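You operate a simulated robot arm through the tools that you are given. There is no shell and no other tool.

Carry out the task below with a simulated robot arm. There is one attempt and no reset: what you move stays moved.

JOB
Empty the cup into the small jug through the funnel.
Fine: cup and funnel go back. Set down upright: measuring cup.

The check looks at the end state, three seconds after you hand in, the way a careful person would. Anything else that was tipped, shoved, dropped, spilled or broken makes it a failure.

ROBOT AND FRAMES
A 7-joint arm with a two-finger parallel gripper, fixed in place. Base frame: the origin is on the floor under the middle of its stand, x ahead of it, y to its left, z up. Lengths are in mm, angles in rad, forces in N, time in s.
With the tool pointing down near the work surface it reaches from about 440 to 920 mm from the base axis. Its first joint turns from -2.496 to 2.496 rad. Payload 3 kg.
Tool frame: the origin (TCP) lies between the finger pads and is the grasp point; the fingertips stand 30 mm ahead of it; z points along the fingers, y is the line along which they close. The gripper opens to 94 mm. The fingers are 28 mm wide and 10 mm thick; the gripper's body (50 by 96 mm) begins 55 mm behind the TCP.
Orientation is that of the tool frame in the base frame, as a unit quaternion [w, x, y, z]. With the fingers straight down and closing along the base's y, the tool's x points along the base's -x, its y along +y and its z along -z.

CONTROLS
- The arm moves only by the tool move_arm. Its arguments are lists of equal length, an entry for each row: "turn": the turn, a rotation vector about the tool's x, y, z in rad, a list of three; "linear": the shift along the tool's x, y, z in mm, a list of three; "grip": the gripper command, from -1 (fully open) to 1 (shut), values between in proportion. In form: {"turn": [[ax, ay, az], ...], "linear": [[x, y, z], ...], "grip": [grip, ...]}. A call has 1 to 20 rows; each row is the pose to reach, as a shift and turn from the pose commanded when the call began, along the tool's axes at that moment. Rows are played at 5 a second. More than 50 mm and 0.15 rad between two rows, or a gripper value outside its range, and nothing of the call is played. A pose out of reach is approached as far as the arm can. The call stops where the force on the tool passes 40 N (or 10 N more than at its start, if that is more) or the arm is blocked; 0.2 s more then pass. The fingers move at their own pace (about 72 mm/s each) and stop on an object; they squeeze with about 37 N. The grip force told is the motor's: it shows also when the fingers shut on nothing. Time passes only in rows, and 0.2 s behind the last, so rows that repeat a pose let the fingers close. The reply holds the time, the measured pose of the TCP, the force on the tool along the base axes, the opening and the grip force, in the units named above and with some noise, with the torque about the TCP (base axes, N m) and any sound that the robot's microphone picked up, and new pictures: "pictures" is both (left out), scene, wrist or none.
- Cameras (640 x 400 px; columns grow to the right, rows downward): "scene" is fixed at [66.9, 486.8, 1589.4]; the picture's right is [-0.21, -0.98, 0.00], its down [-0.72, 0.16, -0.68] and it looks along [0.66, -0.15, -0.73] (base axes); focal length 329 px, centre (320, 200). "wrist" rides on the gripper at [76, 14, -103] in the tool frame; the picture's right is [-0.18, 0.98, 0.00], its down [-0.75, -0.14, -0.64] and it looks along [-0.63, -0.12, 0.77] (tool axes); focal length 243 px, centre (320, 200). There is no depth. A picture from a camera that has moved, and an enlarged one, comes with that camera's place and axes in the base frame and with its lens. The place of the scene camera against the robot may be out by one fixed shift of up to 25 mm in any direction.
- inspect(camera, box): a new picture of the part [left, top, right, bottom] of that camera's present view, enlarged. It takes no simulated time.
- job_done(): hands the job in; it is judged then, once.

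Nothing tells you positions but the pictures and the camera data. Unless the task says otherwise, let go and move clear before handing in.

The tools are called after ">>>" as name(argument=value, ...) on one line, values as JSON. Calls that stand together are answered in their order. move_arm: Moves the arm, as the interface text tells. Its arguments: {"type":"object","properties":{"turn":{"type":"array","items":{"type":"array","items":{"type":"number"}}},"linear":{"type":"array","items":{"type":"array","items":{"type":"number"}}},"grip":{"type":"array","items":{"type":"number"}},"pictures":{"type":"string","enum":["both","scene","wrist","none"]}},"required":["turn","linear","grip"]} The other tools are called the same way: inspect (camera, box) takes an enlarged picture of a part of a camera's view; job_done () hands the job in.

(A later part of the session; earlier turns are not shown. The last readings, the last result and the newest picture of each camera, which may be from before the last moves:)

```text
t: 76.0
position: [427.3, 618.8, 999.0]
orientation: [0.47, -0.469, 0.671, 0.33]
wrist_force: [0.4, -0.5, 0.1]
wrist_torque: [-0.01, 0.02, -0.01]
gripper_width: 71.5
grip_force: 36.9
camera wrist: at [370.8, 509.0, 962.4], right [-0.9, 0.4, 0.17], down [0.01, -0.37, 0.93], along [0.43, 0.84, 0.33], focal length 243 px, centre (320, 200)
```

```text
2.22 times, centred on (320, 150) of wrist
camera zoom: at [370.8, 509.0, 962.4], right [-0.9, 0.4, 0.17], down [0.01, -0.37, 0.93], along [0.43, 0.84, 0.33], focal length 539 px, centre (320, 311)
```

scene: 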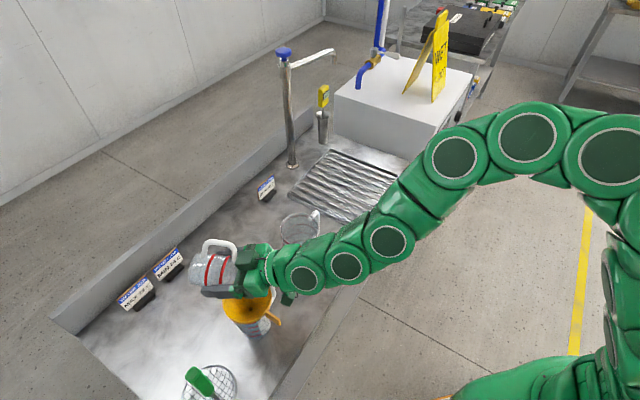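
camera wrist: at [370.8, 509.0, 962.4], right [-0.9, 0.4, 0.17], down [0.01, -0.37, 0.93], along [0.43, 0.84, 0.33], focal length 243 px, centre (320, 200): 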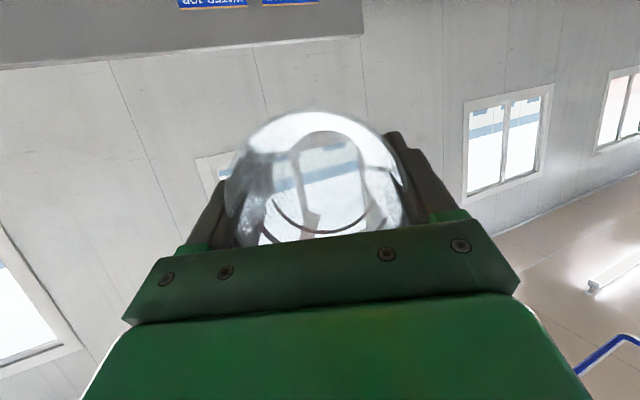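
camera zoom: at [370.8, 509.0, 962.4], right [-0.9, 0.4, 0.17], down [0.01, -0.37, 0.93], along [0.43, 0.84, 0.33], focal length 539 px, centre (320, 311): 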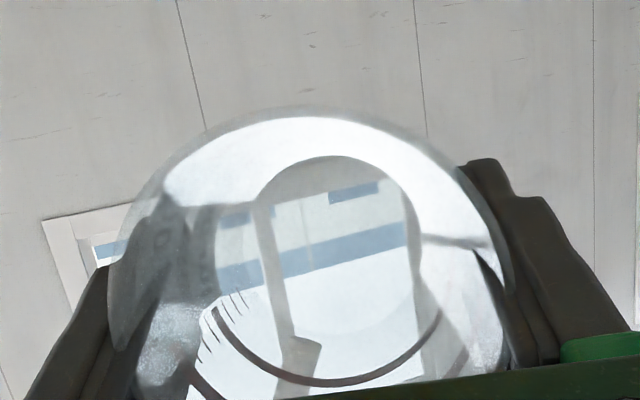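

The cup looks empty and the stream has stopped. I'll tip a little further to 105° and hold briefly to drain any remainder.

>>> move_arm(turn=[[0, -0.035, 0], [0, -0.07, 0], [0, -0.105, 0], [0, -0.14, 0], [0, -0.175, 0], [0, -0.175, 0], [0, -0.175, 0], [0, -0.175, 0], [0, -0.175, 0], [0, -0.175, 0], [0, -0.175, 0], [0, -0.175, 0]], linear=[[-1.3, 0, -2], [-2.5, 0, -4], [-3.8, 0, -6], [-5, 0, -8], [-6.3, 0, -10], [-6.3, 0, -10], [-6.3, 0, -10], [-6.3, 0, -10], [-6.3, 0, -10], [-6.3, 0, -10], [-6.3, 0, -10], [-6.3, 0, -10]], grip=[1, 1, 1, 1, 1, 1, 1, 1, 1, 1, 1, 1], pictures="both")

>>> inspect(camera="scene", box=[160, 200, 320, 340])

>>> inspect(camera="wrist", box=[220, 60, 420, 240])

```text
t: 78.6
position: [425.4, 611.6, 1009.4]
orientation: [0.527, -0.439, 0.627, 0.369]
wrist_force: [-0.6, 0.2, -0.6]
wrist_torque: [0.0, 0.01, 0.01]
gripper_width: 71.1
grip_force: 37.0
camera wrist: at [370.9, 510.3, 951.2], right [-0.91, 0.37, 0.18], down [-0.04, -0.52, 0.85], along [0.41, 0.77, 0.49], focal length 243 px, centre (320, 200)
```

scene: 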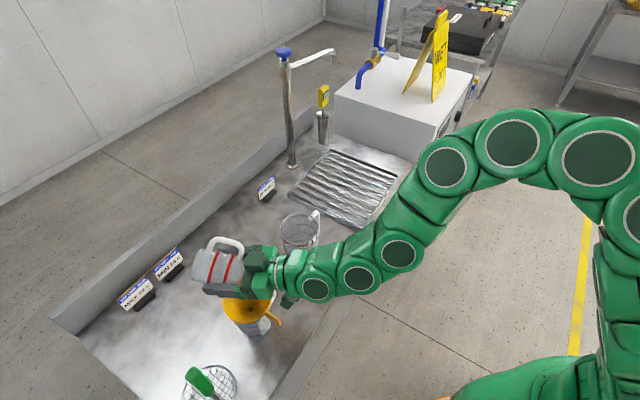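
wrist: 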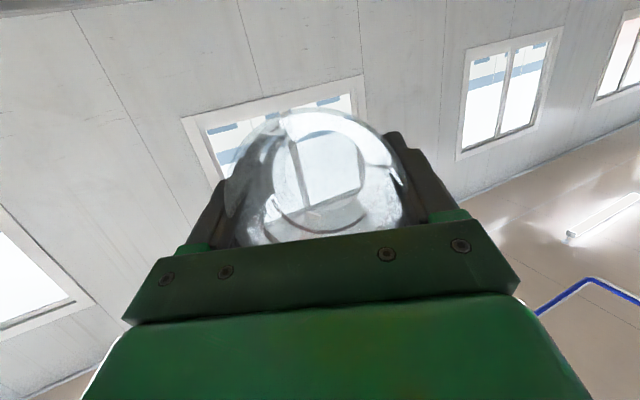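

```text
2.86 times, centred on (240, 270) of scene
camera zoom: at [66.9, 486.8, 1589.4], right [-0.21, -0.98, 0.0], down [-0.72, 0.16, -0.68], along [0.66, -0.15, -0.73], focal length 940 px, centre (549, 0)
```

zoom: 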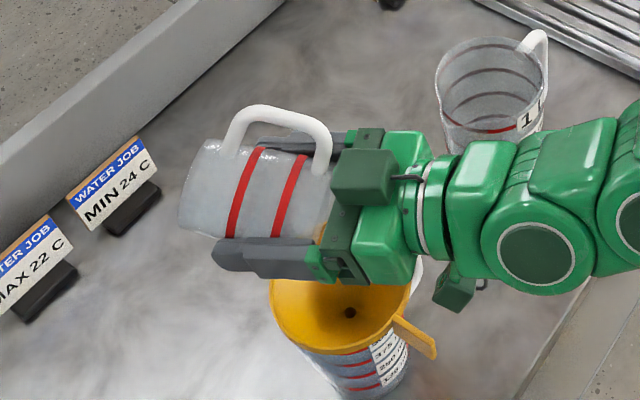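

```text
2.22 times, centred on (320, 150) of wrist
camera zoom: at [370.9, 510.3, 951.2], right [-0.91, 0.37, 0.18], down [-0.04, -0.52, 0.85], along [0.41, 0.77, 0.49], focal length 539 px, centre (320, 311)
```

zoom: 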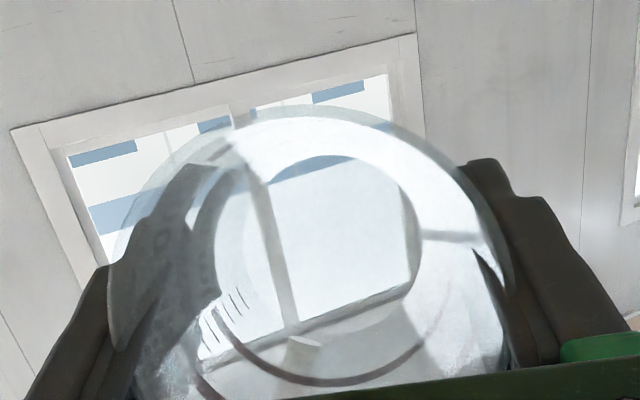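

The cup is completely empty and nothing was spilled. I'll bring the cup back up to tool-down, staying above the funnel.

>>> move_arm(turn=[[0, 0.116, 0], [0, 0.233, 0], [0, 0.349, 0], [0, 0.465, 0], [0, 0.582, 0], [0, 0.698, 0], [0, 0.814, 0], [0, 0.931, 0], [0, 1.047, 0], [0, 1.163, 0], [0, 1.28, 0], [0, 1.396, 0], [0, 1.396, 0]], linear=[[1.1, 0, 2.6], [2.2, 0, 5.2], [3.4, 0, 7.8], [4.5, 0, 10.4], [5.6, 0, 13], [6.7, 0, 15.6], [7.9, 0, 18.2], [9, 0, 20.8], [10.1, 0, 23.4], [11.2, 0, 26], [12.4, 0, 28.6], [13.5, 0, 31.2], [13.5, 0, 31.2]], grip=[1, 1, 1, 1, 1, 1, 1, 1, 1, 1, 1, 1, 1], pictures="both")

>>> inspect(camera="wrist", box=[200, 0, 440, 240])

>>> inspect(camera="scene", box=[160, 200, 320, 340])

```text
t: 81.4
position: [436.0, 637.8, 989.9]
orientation: [-0.001, -0.574, 0.819, 0.001]
wrist_force: [0.0, -0.1, 0.7]
wrist_torque: [-0.03, 0.03, 0.01]
gripper_width: 71.6
grip_force: 37.2
camera wrist: at [393.7, 572.2, 1092.6], right [-0.86, 0.51, 0.0], down [0.39, 0.66, 0.64], along [0.33, 0.55, -0.77], focal length 243 px, centre (320, 200)
```

scene: 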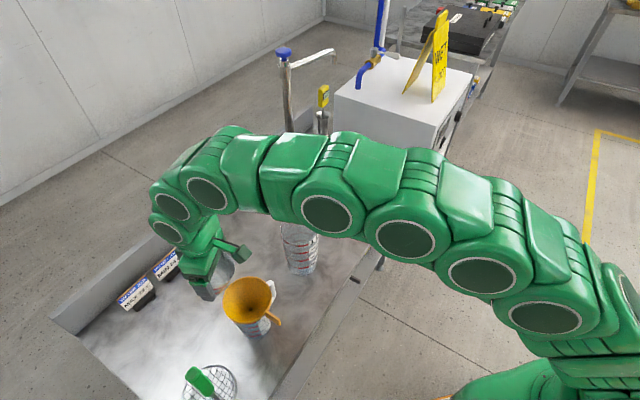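
wrist: 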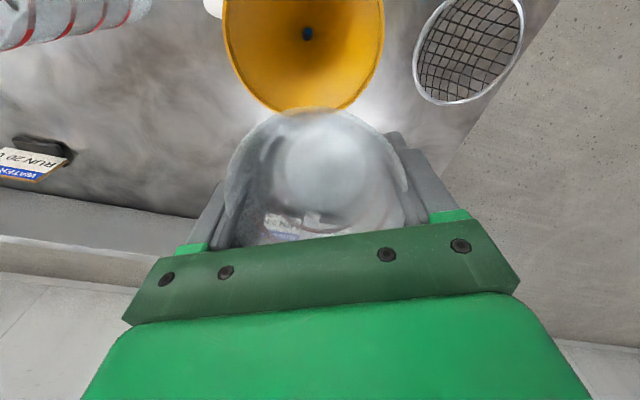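

```text
1.67 times, centred on (320, 120) of wrist
camera zoom: at [393.7, 572.2, 1092.6], right [-0.86, 0.51, 0.0], down [0.39, 0.66, 0.64], along [0.33, 0.55, -0.77], focal length 404 px, centre (320, 333)
```

zoom: 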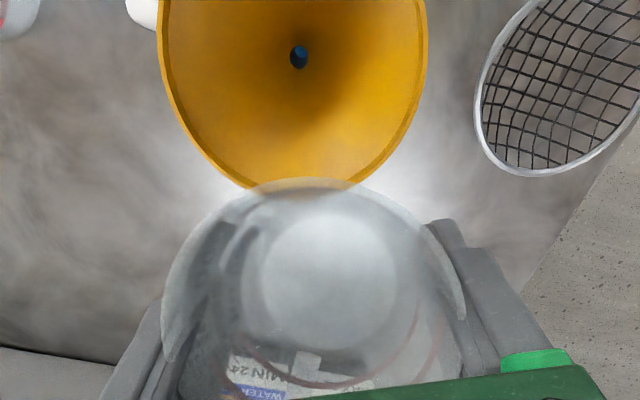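

```text
2.86 times, centred on (240, 270) of scene
camera zoom: at [66.9, 486.8, 1589.4], right [-0.21, -0.98, 0.0], down [-0.72, 0.16, -0.68], along [0.66, -0.15, -0.73], focal length 940 px, centre (549, 0)
```

zoom: 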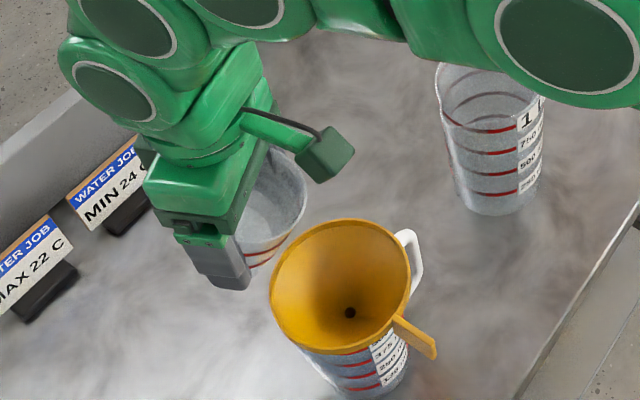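

The cup is empty and blue liquid is visible in the jug beneath the funnel. Now I'll carry the cup back along the reverse path, starting with the yaw and the move away from the funnel.

>>> move_arm(turn=[[0, 0, 0.131], [0, 0, 0.262], [0, 0, 0.393], [0, 0, 0.524], [0, 0, 0.655], [0, 0, 0.785], [0, 0, 0.916], [0, 0, 1.047], [0, 0, 1.178], [0, 0, 1.309], [0, 0, 1.44], [0, 0, 1.571], [0, 0, 1.702], [0, 0, 1.833], [0, 0, 1.963], [0, 0, 2.094], [0, 0, 2.094]], linear=[[-0.3, -3.3, 0], [-0.9, -8.8, 0], [-1.7, -16.5, 0], [-2.6, -25.3, 0], [-3.5, -34, 0], [-4.4, -42.8, 0], [-5.3, -51.6, 0], [-6.2, -60.4, 0], [-7.1, -69.2, 0], [-8, -78, 0], [-8.8, -86.7, 8], [-9.6, -94.4, 16], [-10.3, -101, 24], [-10.9, -106.5, 32], [-11.2, -109.8, 38], [-11.2, -109.8, 40], [-11.2, -109.8, 40]], grip=[1, 1, 1, 1, 1, 1, 1, 1, 1, 1, 1, 1, 1, 1, 1, 1, 1], pictures="scene")

>>> inspect(camera="scene", box=[180, 180, 340, 340])

```text
t: 85.0
position: [543.5, 611.6, 950.9]
orientation: [0.0, 0.423, 0.906, 0.002]
wrist_force: [0.1, 0.1, -0.2]
wrist_torque: [-0.03, -0.01, -0.02]
gripper_width: 71.2
grip_force: 36.7
```

scene: 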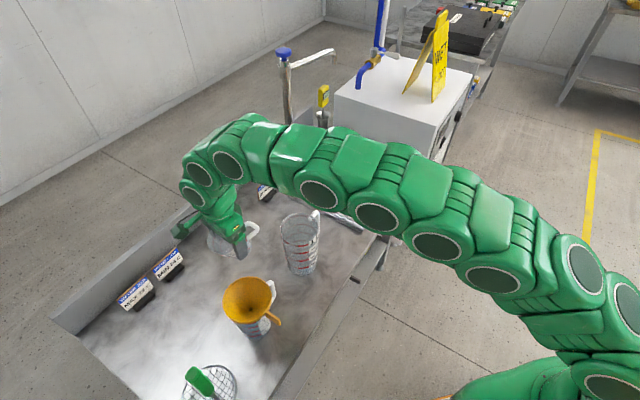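

```text
2.50 times, centred on (260, 260) of scene
camera zoom: at [66.9, 486.8, 1589.4], right [-0.21, -0.98, 0.0], down [-0.72, 0.16, -0.68], along [0.66, -0.15, -0.73], focal length 822 px, centre (470, 50)
```

zoom: 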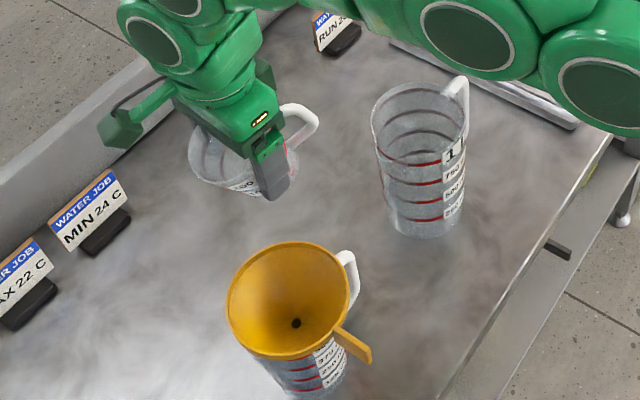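

Next I'll bring the cup back upright while moving out over its original spot.

>>> move_arm(turn=[[0, 0.0545, 0], [0, 0.109, 0], [0, 0.1635, 0], [0, 0.218, 0], [0, 0.2725, 0], [0, 0.327, 0], [0, 0.3815, 0], [0, 0.436, 0], [0, 0.436, 0]], linear=[[-5.5, 8.6, 8.7], [-10.9, 17.3, 17.5], [-16.4, 25.9, 26.2], [-21.9, 34.5, 35], [-27.3, 43.2, 43.7], [-32.8, 51.8, 52.5], [-38.2, 60.5, 61.2], [-43.7, 69.1, 70], [-43.7, 69.1, 70]], grip=[1, 1, 1, 1, 1, 1, 1, 1, 1], pictures="both")

>>> inspect(camera="scene", box=[180, 180, 340, 300])

```text
t: 87.0
position: [623.7, 622.6, 879.4]
orientation: [-0.197, 0.413, 0.884, 0.092]
wrist_force: [-0.7, -0.3, -0.5]
wrist_torque: [0.02, 0.01, -0.03]
gripper_width: 71.6
grip_force: 36.8
camera wrist: at [616.3, 651.9, 1004.2], right [0.86, 0.5, -0.08], down [0.51, -0.82, 0.26], along [0.07, -0.26, -0.96], focal length 243 px, centre (320, 200)
```

scene: 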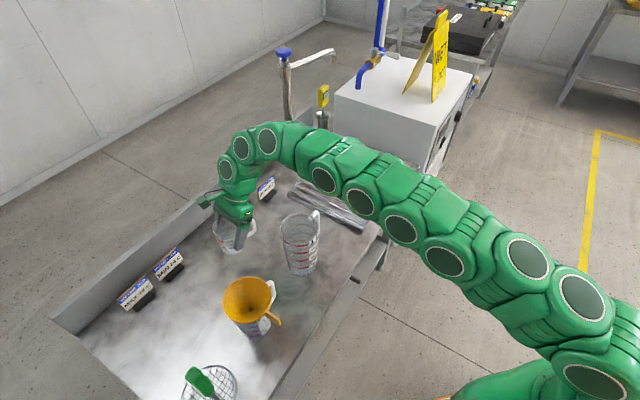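
wrist: 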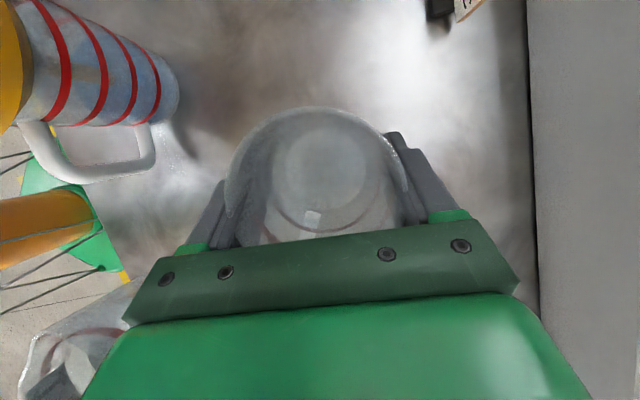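

```text
3.33 times, centred on (260, 240) of scene
camera zoom: at [66.9, 486.8, 1589.4], right [-0.21, -0.98, 0.0], down [-0.72, 0.16, -0.68], along [0.66, -0.15, -0.73], focal length 1096 px, centre (520, 67)
```

zoom: 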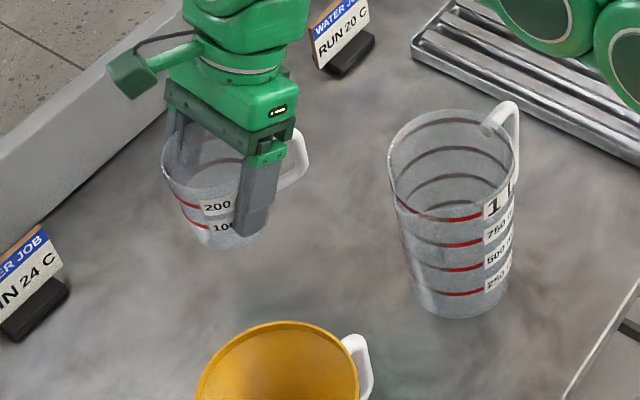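

The cup is back over its original place and upright. I'll lower it most of the way now, then do the last few millimetres with force checks.

>>> move_arm(turn=[[0, 0, 0], [0, 0, 0], [0, 0, 0], [0, 0, 0], [0, 0, 0], [0, 0, 0]], linear=[[-6.3, 0, 13.6], [-14.8, 0, 31.7], [-22.8, 0, 48.9], [-28.8, 0, 61.6], [-32.1, 0, 68.9], [-32.1, 0, 68.9]], grip=[1, 1, 1, 1, 1, 1], pictures="scene")

>>> inspect(camera="scene", box=[180, 180, 340, 300])

```text
t: 88.4
position: [624.6, 622.7, 804.0]
orientation: [-0.196, 0.413, 0.885, 0.092]
wrist_force: [0.0, -0.5, -0.3]
wrist_torque: [0.02, 0.03, 0.0]
gripper_width: 71.1
grip_force: 37.1
```

scene: 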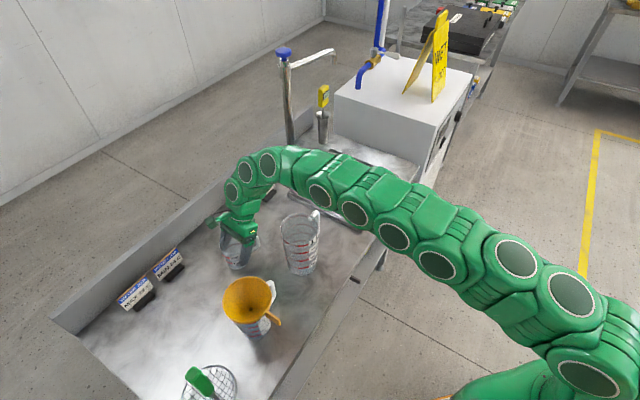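

```text
3.33 times, centred on (260, 240) of scene
camera zoom: at [66.9, 486.8, 1589.4], right [-0.21, -0.98, 0.0], down [-0.72, 0.16, -0.68], along [0.66, -0.15, -0.73], focal length 1096 px, centre (520, 67)
```

zoom: 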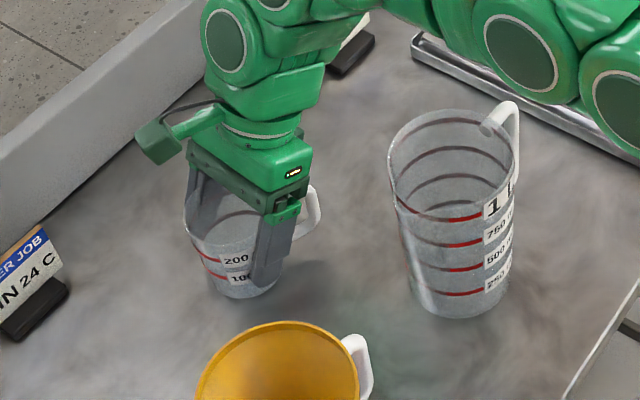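

About 6 mm remain, so I'll go in small steps.

>>> move_arm(turn=[[0, 0, 0], [0, 0, 0], [0, 0, 0]], linear=[[-0.6, 0, 1.4], [-1.7, 0, 3.6], [-1.7, 0, 3.6]], grip=[1, 1, 1], pictures="none")

```text
t: 89.2
position: [623.1, 623.6, 801.4]
orientation: [-0.196, 0.413, 0.885, 0.092]
wrist_force: [0.3, 0.6, -1.4]
wrist_torque: [-0.01, 0.0, -0.01]
gripper_width: 71.5
grip_force: 37.4
```

>>> move_arm(turn=[[0, 0, 0], [0, 0, 0]], linear=[[-0.6, 0, 1.2], [-0.6, 0, 1.2]], grip=[1, 1], pictures="none")

```text
t: 89.8
position: [623.2, 622.6, 799.5]
orientation: [-0.196, 0.413, 0.884, 0.093]
wrist_force: [0.1, -1.6, -0.3]
wrist_torque: [-0.02, 0.01, -0.01]
gripper_width: 71.5
grip_force: 37.2
```

No contact yet. I'll make one more small step.

>>> move_arm(turn=[[0, 0, 0], [0, 0, 0]], linear=[[-0.5, 0, 1.0], [-0.5, 0, 1.0]], grip=[1, 1], pictures="none")

```text
t: 90.4
position: [624.3, 623.2, 797.5]
orientation: [-0.198, 0.412, 0.885, 0.092]
wrist_force: [-0.5, 0.4, 3.2]
wrist_torque: [-0.03, -0.07, -0.02]
gripper_width: 71.3
grip_force: 37.2
```

Contact at 3 N, so the cup is resting on the counter. I'll open the fingers gently.

>>> move_arm(turn=[[0, 0, 0], [0, 0, 0], [0, 0, 0], [0, 0, 0], [0, 0, 0]], linear=[[0, 0, 0], [0, 0, 0], [0, 0, 0], [0, 0, 0], [0, 0, 0]], grip=[-0.58, -0.66, -0.78, -0.9, -1], pictures="both")

>>> inspect(camera="wrist", box=[220, 100, 420, 260])

>>> inspect(camera="scene", box=[180, 180, 340, 300])

```text
t: 91.6
position: [622.7, 623.3, 797.9]
orientation: [-0.197, 0.413, 0.884, 0.093]
wrist_force: [-0.2, 0.3, 0.6]
wrist_torque: [-0.01, 0.01, 0.0]
gripper_width: 94.2
grip_force: 0.1
camera wrist: at [616.1, 651.9, 922.2], right [0.86, 0.5, -0.08], down [0.51, -0.82, 0.26], along [0.07, -0.26, -0.96], focal length 243 px, centre (320, 200)
```

scene: 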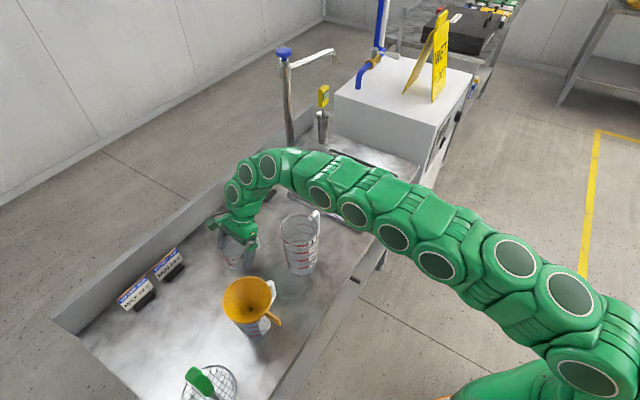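
wrist: 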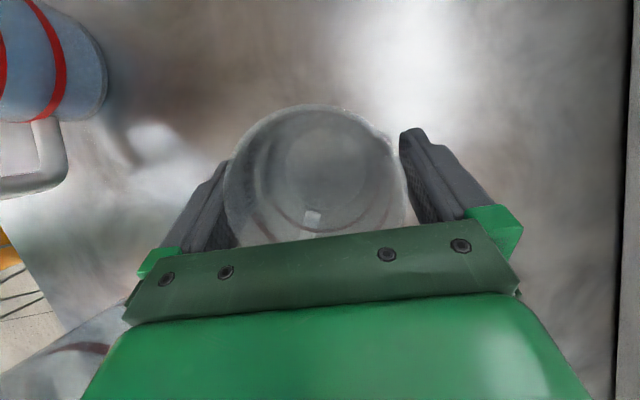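

```text
2.50 times, centred on (320, 180) of wrist
camera zoom: at [616.1, 651.9, 922.2], right [0.86, 0.5, -0.08], down [0.51, -0.82, 0.26], along [0.07, -0.26, -0.96], focal length 606 px, centre (320, 250)
```

zoom: 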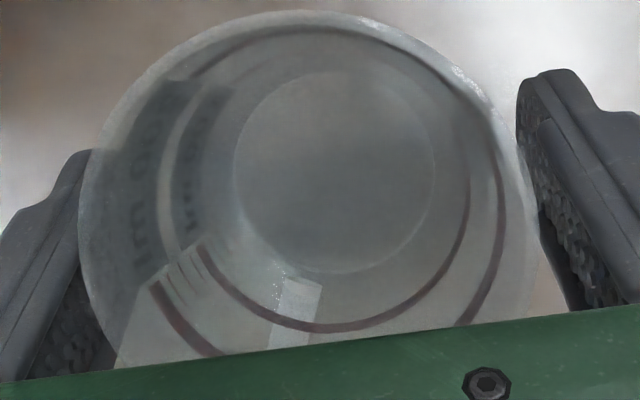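

```text
3.33 times, centred on (260, 240) of scene
camera zoom: at [66.9, 486.8, 1589.4], right [-0.21, -0.98, 0.0], down [-0.72, 0.16, -0.68], along [0.66, -0.15, -0.73], focal length 1096 px, centre (520, 67)
```

zoom: 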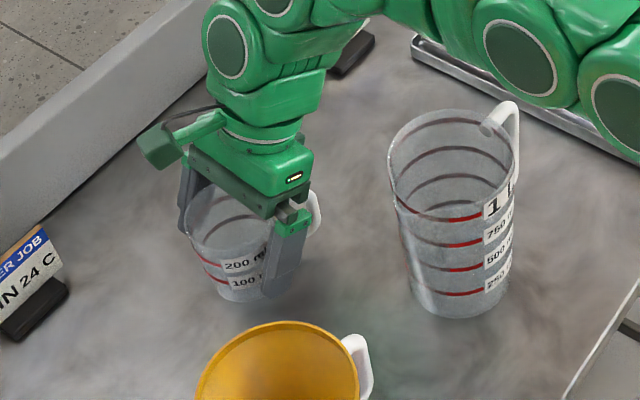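

The cup stands upright and empty at its original spot. I'll rise straight up clear of it.

>>> move_arm(turn=[[0, 0, 0], [0, 0, 0], [0, 0, 0], [0, 0, 0], [0, 0, 0]], linear=[[4.2, 0, -9.1], [12.7, 0, -27.2], [23.3, 0, -49.8], [33.8, 0, -72.5], [38.1, 0, -81.5]], grip=[-1, -1, -1, -1, -1], pictures="both")

>>> inspect(camera="scene", box=[180, 180, 340, 300])

```text
t: 92.8
position: [623.5, 622.3, 887.5]
orientation: [-0.197, 0.412, 0.885, 0.092]
wrist_force: [-0.4, 0.2, -0.5]
wrist_torque: [0.04, 0.0, -0.01]
gripper_width: 94.0
grip_force: 0.1
camera wrist: at [615.9, 652.5, 1012.4], right [0.86, 0.5, -0.08], down [0.51, -0.82, 0.26], along [0.07, -0.26, -0.96], focal length 243 px, centre (320, 200)
```

scene: 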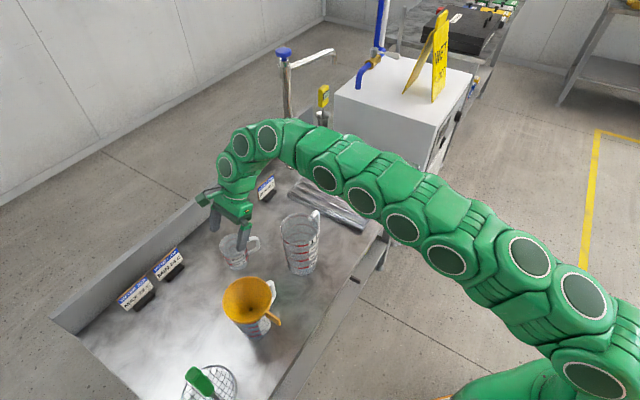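
wrist: 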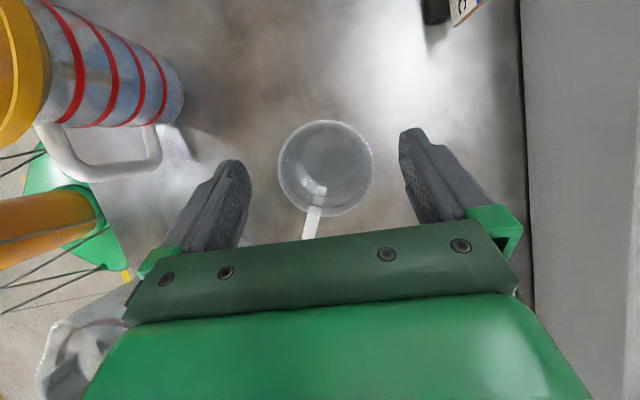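

```text
3.33 times, centred on (260, 240) of scene
camera zoom: at [66.9, 486.8, 1589.4], right [-0.21, -0.98, 0.0], down [-0.72, 0.16, -0.68], along [0.66, -0.15, -0.73], focal length 1096 px, centre (520, 67)
```

zoom: 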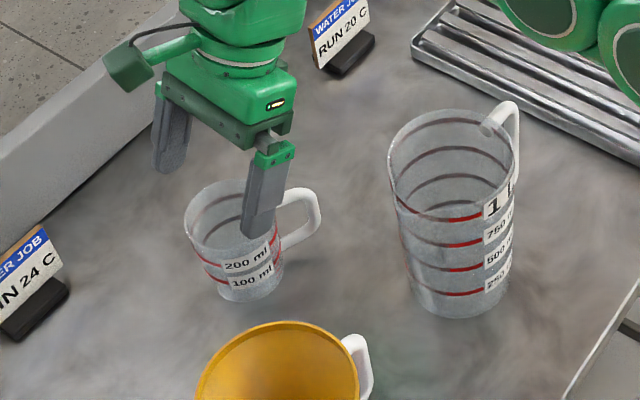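

The cup is done and upright. Next I'll return the funnel to the large jug, as the job allows. First I'll raise and level the tool, then move over the funnel tab.

>>> move_arm(turn=[[0, -0.0727, 0], [0, -0.1453, 0], [0, -0.218, 0], [0, -0.2907, 0], [0, -0.3633, 0], [0, -0.436, 0]], linear=[[13.8, -11.5, -12.5], [27.6, -23.1, -25], [41.5, -34.6, -37.5], [55.3, -46.1, -50], [69.1, -57.7, -62.5], [82.9, -69.2, -75]], grip=[-1, -1, -1, -1, -1, -1], pictures="none")

```text
t: 94.2
position: [542.6, 610.4, 991.9]
orientation: [0.0, 0.423, 0.906, 0.001]
wrist_force: [-0.5, 0.6, 0.9]
wrist_torque: [0.0, -0.01, 0.02]
gripper_width: 94.3
grip_force: 0.2
```

>>> move_arm(turn=[[0, 0, -0.138], [0, 0, -0.276], [0, 0, -0.414], [0, 0, -0.552], [0, 0, -0.69], [0, 0, -0.828], [0, 0, -0.965], [0, 0, -1.103], [0, 0, -1.241], [0, 0, -1.379], [0, 0, -1.517], [0, 0, -1.655], [0, 0, -1.655]], linear=[[4.7, -16, 0], [9.3, -32, 0], [14, -48, 0], [18.7, -64, 0], [23.3, -80, 0], [28, -96, 0], [32.7, -112, 0], [37.3, -128, 0], [42, -144, 0], [46.7, -160, 0], [51.3, -176, 0], [56, -192, 0], [56, -192, 0]], grip=[-1, -1, -1, -1, -1, -1, -1, -1, -1, -1, -1, -1, -1], pictures="both")

>>> inspect(camera="wrist", box=[260, 60, 380, 180])

>>> inspect(camera="scene", box=[180, 200, 340, 340])

```text
t: 97.0
position: [359.1, 531.3, 990.6]
orientation: [0.001, -0.381, 0.924, 0.001]
wrist_force: [-0.7, -0.1, -0.1]
wrist_torque: [0.01, 0.05, -0.03]
gripper_width: 94.1
grip_force: 0.0
camera wrist: at [293.0, 487.4, 1092.6], right [-0.56, 0.83, 0.0], down [0.63, 0.43, 0.64], along [0.53, 0.36, -0.77], focal length 243 px, centre (320, 200)
```

scene: 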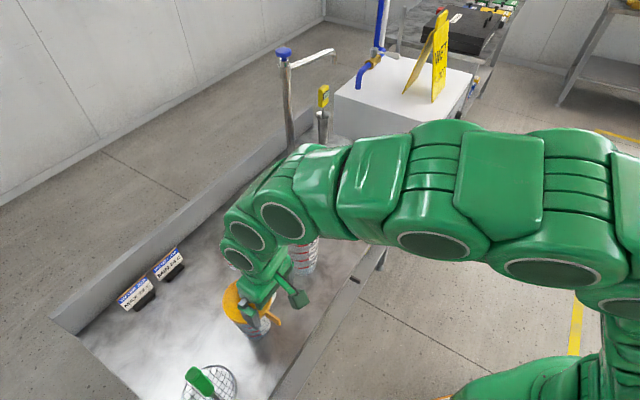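
wrist: 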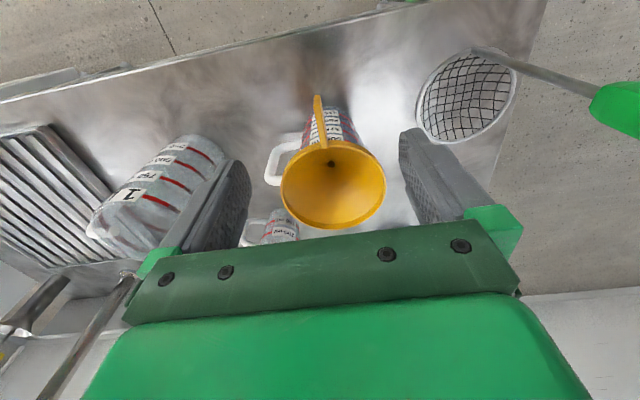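

```text
3.33 times, centred on (320, 120) of wrist
camera zoom: at [293.0, 487.4, 1092.6], right [-0.56, 0.83, 0.0], down [0.63, 0.43, 0.64], along [0.53, 0.36, -0.77], focal length 809 px, centre (320, 467)
```

zoom: 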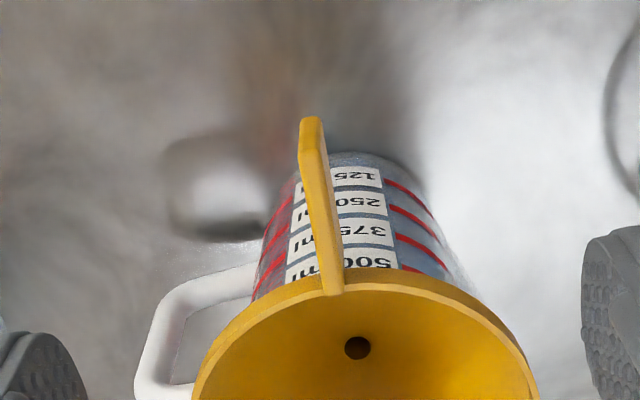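

```text
2.86 times, centred on (260, 270) of scene
camera zoom: at [66.9, 486.8, 1589.4], right [-0.21, -0.98, 0.0], down [-0.72, 0.16, -0.68], along [0.66, -0.15, -0.73], focal length 940 px, centre (491, 0)
```

zoom: 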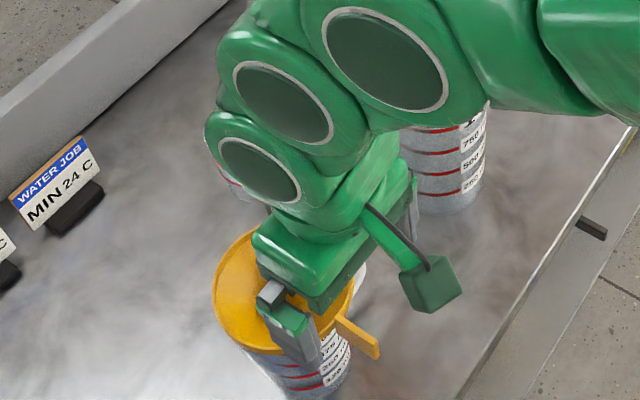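

The tab is within 1 mm of the finger plane and rotated by only 0.027 rad. I'll correct and descend part way.

>>> move_arm(turn=[[0, 0, 0.013], [0, 0, 0.027], [0, 0, 0.027], [0, 0, 0.027]], linear=[[0, -0.4, 25], [0, -0.7, 50], [0, -0.7, 70], [0, -0.7, 70]], grip=[-1, -1, -1, -1], pictures="wrist")

>>> inspect(camera="wrist", box=[260, 100, 380, 220])

```text
t: 98.0
position: [360.4, 529.8, 920.7]
orientation: [0.001, -0.369, 0.93, 0.001]
wrist_force: [0.6, -0.2, -0.2]
wrist_torque: [0.01, -0.02, -0.03]
gripper_width: 94.1
grip_force: 0.1
camera wrist: at [293.0, 488.8, 1023.1], right [-0.54, 0.84, 0.0], down [0.65, 0.41, 0.64], along [0.54, 0.35, -0.77], focal length 243 px, centre (320, 200)
```

wrist: 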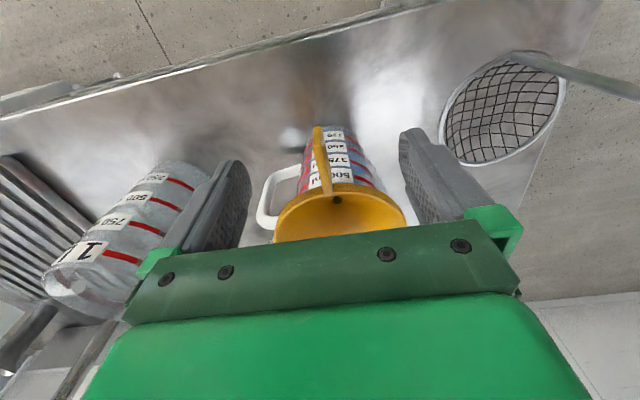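

```text
3.33 times, centred on (320, 160) of wrist
camera zoom: at [293.0, 488.8, 1023.1], right [-0.54, 0.84, 0.0], down [0.65, 0.41, 0.64], along [0.54, 0.35, -0.77], focal length 809 px, centre (320, 333)
```

zoom: 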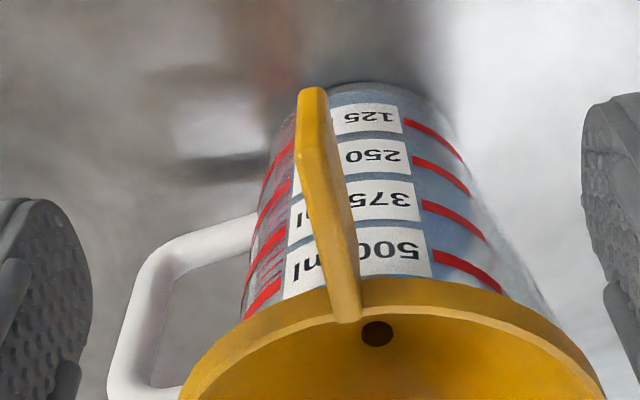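

The tab is aligned to within half a millimetre. I'll finish the descent and close on it in stages.

>>> move_arm(turn=[[0, 0, 0], [0, 0, 0], [0, 0, 0], [0, 0, 0], [0, 0, 0], [0, 0, 0]], linear=[[0, 0.5, 18], [0, 0.5, 36], [0, 0.5, 36], [0, 0.5, 36], [0, 0.5, 36], [0, 0.5, 36]], grip=[-1, -1, -0.3, 0.3, 0.72, 0.72], pictures="wrist")

>>> inspect(camera="wrist", box=[260, 120, 380, 240])

```text
t: 99.4
position: [359.4, 530.5, 885.3]
orientation: [0.001, -0.369, 0.929, 0.001]
wrist_force: [0.3, -0.2, 0.2]
wrist_torque: [0.03, -0.03, -0.04]
gripper_width: 13.0
grip_force: 0.0
camera wrist: at [292.5, 489.2, 986.9], right [-0.54, 0.84, 0.0], down [0.65, 0.41, 0.64], along [0.54, 0.35, -0.77], focal length 243 px, centre (320, 200)
```

wrist: 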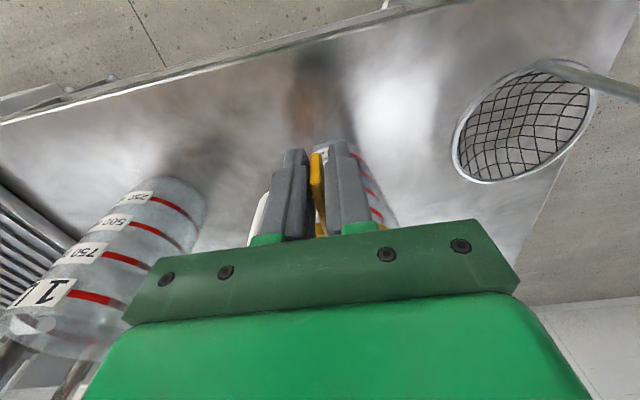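

```text
3.33 times, centred on (320, 180) of wrist
camera zoom: at [292.5, 489.2, 986.9], right [-0.54, 0.84, 0.0], down [0.65, 0.41, 0.64], along [0.54, 0.35, -0.77], focal length 809 px, centre (320, 267)
```

zoom: 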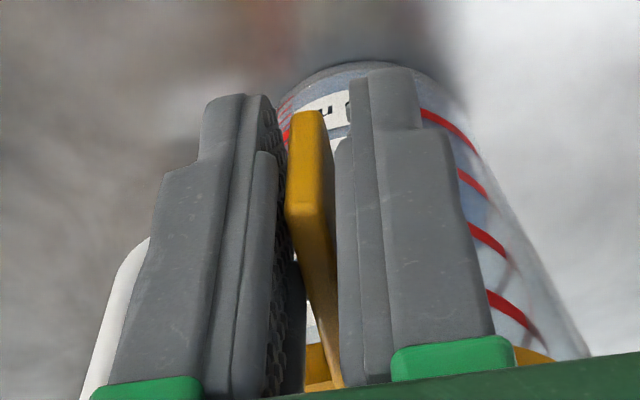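

The tab is centred between the pads. I'll close fully.

>>> move_arm(turn=[[0, 0, 0], [0, 0, 0], [0, 0, 0], [0, 0, 0]], linear=[[0, 0, 0], [0, 0, 0], [0, 0, 0], [0, 0, 0]], grip=[0.82, 0.95, 1, 1], pictures="none")

>>> inspect(camera="scene", box=[180, 220, 340, 350])

```text
t: 100.4
position: [360.0, 531.6, 885.2]
orientation: [0.001, -0.369, 0.929, 0.001]
wrist_force: [-1.2, 1.7, 1.1]
wrist_torque: [0.14, -0.12, 0.05]
gripper_width: 9.4
grip_force: 37.2
```

```text
3.08 times, centred on (260, 285) of scene
camera zoom: at [66.9, 486.8, 1589.4], right [-0.21, -0.98, 0.0], down [-0.72, 0.16, -0.68], along [0.66, -0.15, -0.73], focal length 1012 px, centre (505, -62)
```

zoom: 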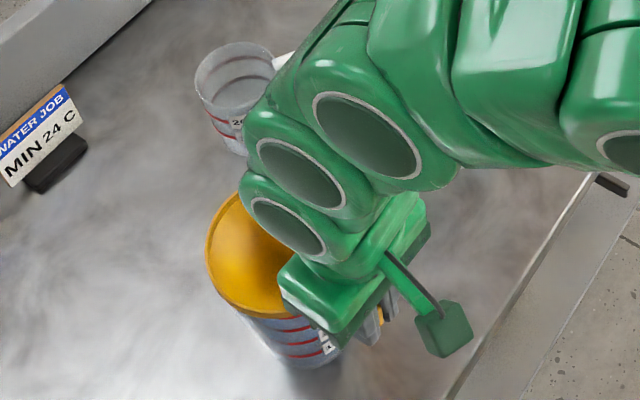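

Gripped. I'll lift straight up slowly, watching that the jug stays put.

>>> move_arm(turn=[[0, 0, 0], [0, 0, 0], [0, 0, 0], [0, 0, 0], [0, 0, 0], [0, 0, 0]], linear=[[0, 0, -4], [0, 0, -10], [0, 0, -18], [0, 0, -28], [0, 0, -40], [0, 0, -50]], grip=[1, 1, 1, 1, 1, 1], pictures="both")

>>> inspect(camera="scene", box=[180, 220, 340, 350])

```text
t: 101.8
position: [359.4, 530.4, 935.4]
orientation: [0.0, -0.368, 0.93, 0.001]
wrist_force: [-0.6, -0.4, 0.3]
wrist_torque: [-0.02, 0.0, -0.03]
gripper_width: 9.0
grip_force: 37.1
camera wrist: at [292.4, 489.8, 1036.7], right [-0.54, 0.84, 0.0], down [0.65, 0.41, 0.64], along [0.54, 0.35, -0.77], focal length 243 px, centre (320, 200)
```

scene: 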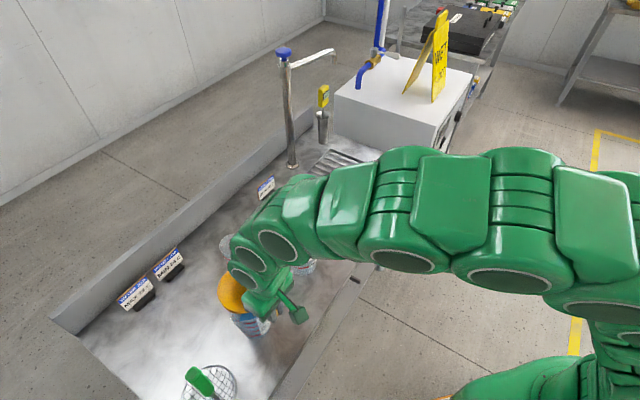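
wrist: 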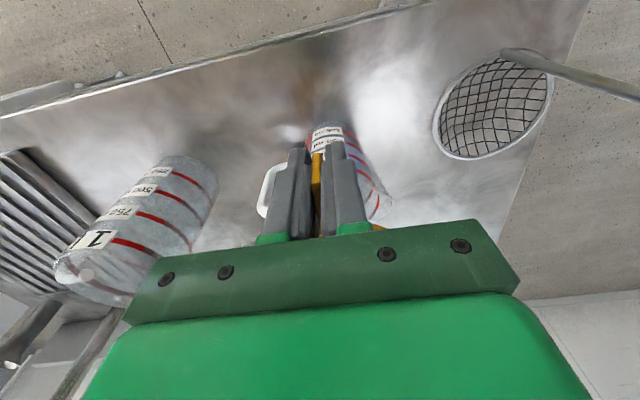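

```text
3.08 times, centred on (260, 285) of scene
camera zoom: at [66.9, 486.8, 1589.4], right [-0.21, -0.98, 0.0], down [-0.72, 0.16, -0.68], along [0.66, -0.15, -0.73], focal length 1012 px, centre (505, -62)
```

zoom: 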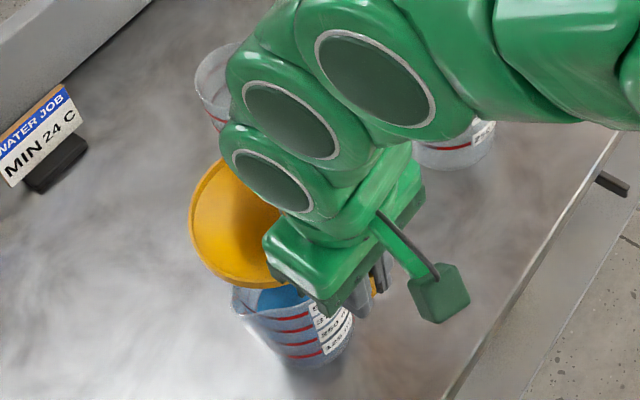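

The jug stayed put and its blue liquid is visible. I'll hold the spout inside the jug for a moment so any drips fall in, then lift clear.

>>> move_arm(turn=[[0, 0, 0], [0, 0, 0], [0, 0, 0], [0, 0, 0], [0, 0, 0], [0, 0, 0], [0, 0, 0], [0, 0, 0], [0, 0, 0], [0, 0, 0], [0, 0, 0], [0, 0, 0], [0, 0, 0], [0, 0, 0]], linear=[[0, 0, -10], [0, 0, -20], [0, 0, -20], [0, 0, -20], [0, 0, -20], [0, 0, -20], [0, 0, -20], [0, 0, -20], [0, 0, -20], [0, 0, -40], [0, 0, -60], [0, 0, -85], [0, 0, -110], [0, 0, -120]], grip=[1, 1, 1, 1, 1, 1, 1, 1, 1, 1, 1, 1, 1, 1], pictures="both")

>>> inspect(camera="scene", box=[180, 220, 340, 350])

>>> inspect(camera="wrist", box=[100, 60, 400, 240])

```text
t: 104.8
position: [358.6, 531.4, 1055.8]
orientation: [-0.001, -0.369, 0.929, 0.001]
wrist_force: [0.2, 0.2, -0.4]
wrist_torque: [-0.04, 0.01, -0.02]
gripper_width: 9.2
grip_force: 37.1
camera wrist: at [292.2, 489.3, 1156.4], right [-0.54, 0.84, 0.0], down [0.65, 0.41, 0.64], along [0.54, 0.35, -0.77], focal length 243 px, centre (320, 200)
```

scene: 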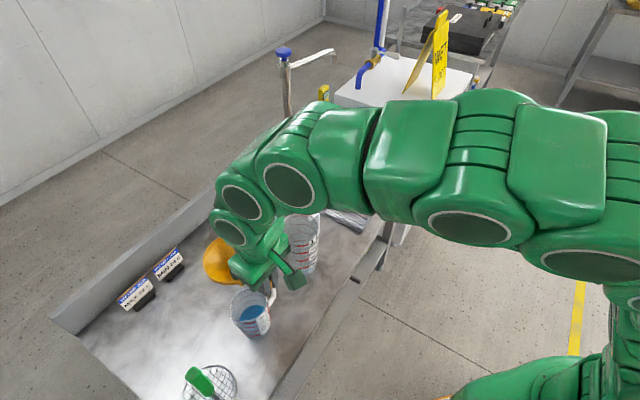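
wrist: 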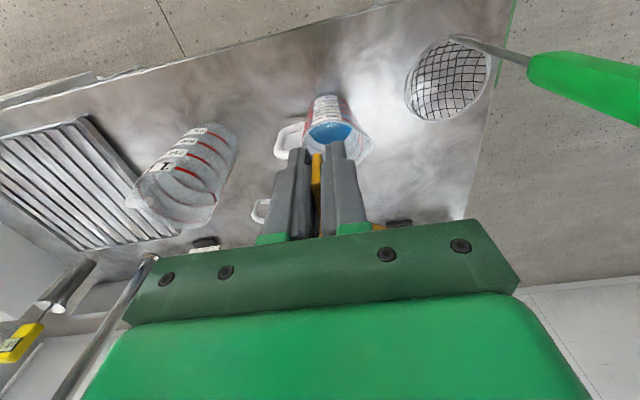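

```text
3.08 times, centred on (260, 285) of scene
camera zoom: at [66.9, 486.8, 1589.4], right [-0.21, -0.98, 0.0], down [-0.72, 0.16, -0.68], along [0.66, -0.15, -0.73], focal length 1012 px, centre (505, -62)
```

zoom: 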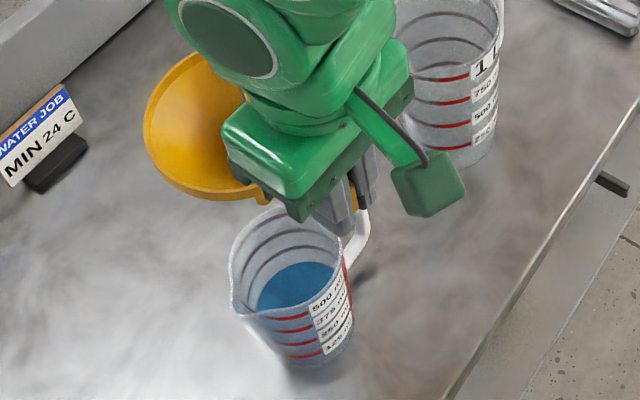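

```text
2.13 times, centred on (250, 150) of wrist
camera zoom: at [292.2, 489.3, 1156.4], right [-0.54, 0.84, 0.0], down [0.65, 0.41, 0.64], along [0.54, 0.35, -0.77], focal length 518 px, centre (469, 307)
```

zoom: 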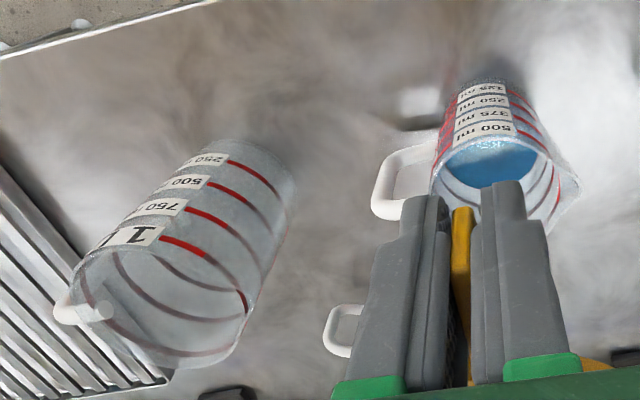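

The small jug holds the liquid. Now I'll carry the funnel back over the large jug at the same safe height.

>>> move_arm(turn=[[0, 0, -0.004], [0, 0, -0.008], [0, 0, -0.012], [0, 0, -0.016], [0, 0, -0.02], [0, 0, -0.024], [0, 0, -0.027], [0, 0, -0.027]], linear=[[-2, -20, 0], [-6, -58, 0], [-10, -97, 0], [-14, -136, 0], [-18, -175, 0], [-21, -205, 0], [-23, -222, 0], [-23, -222, 0]], grip=[1, 1, 1, 1, 1, 1, 1, 1], pictures="both")

>>> inspect(camera="scene", box=[210, 150, 370, 300])

>>> inspect(camera="wrist", box=[220, 60, 420, 240])

```text
t: 106.6
position: [529.5, 385.2, 1054.8]
orientation: [0.001, -0.381, 0.925, 0.001]
wrist_force: [0.1, 0.0, -0.3]
wrist_torque: [-0.01, 0.02, -0.03]
gripper_width: 9.4
grip_force: 37.2
camera wrist: at [462.7, 342.0, 1156.4], right [-0.56, 0.83, 0.0], down [0.63, 0.43, 0.64], along [0.53, 0.36, -0.77], focal length 243 px, centre (320, 200)
```

scene: 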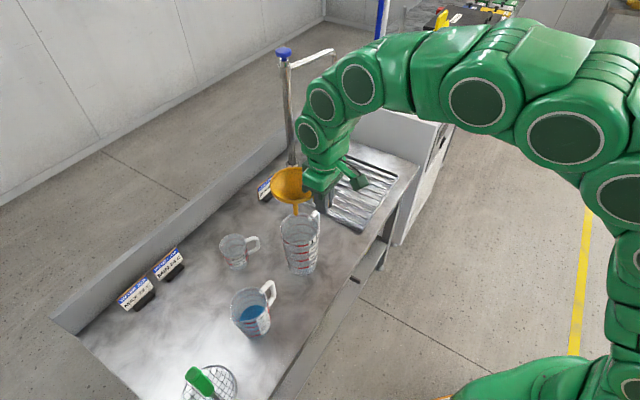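
wrist: 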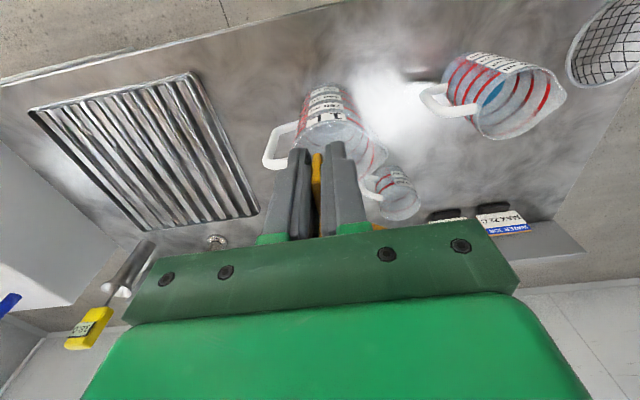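

```text
2.67 times, centred on (290, 225) of scene
camera zoom: at [66.9, 486.8, 1589.4], right [-0.21, -0.98, 0.0], down [-0.72, 0.16, -0.68], along [0.66, -0.15, -0.73], focal length 877 px, centre (400, 133)
```

zoom: 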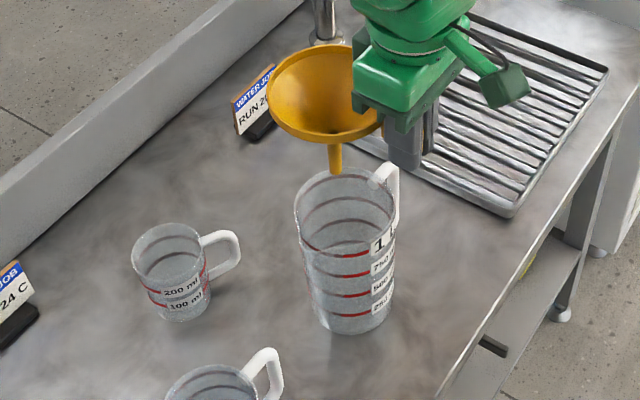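

```text
2.22 times, centred on (320, 150) of wrist
camera zoom: at [462.7, 342.0, 1156.4], right [-0.56, 0.83, 0.0], down [0.63, 0.43, 0.64], along [0.53, 0.36, -0.77], focal length 539 px, centre (320, 311)
```

zoom: 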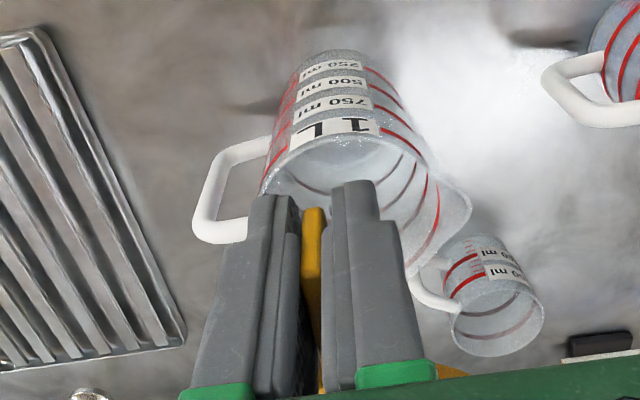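

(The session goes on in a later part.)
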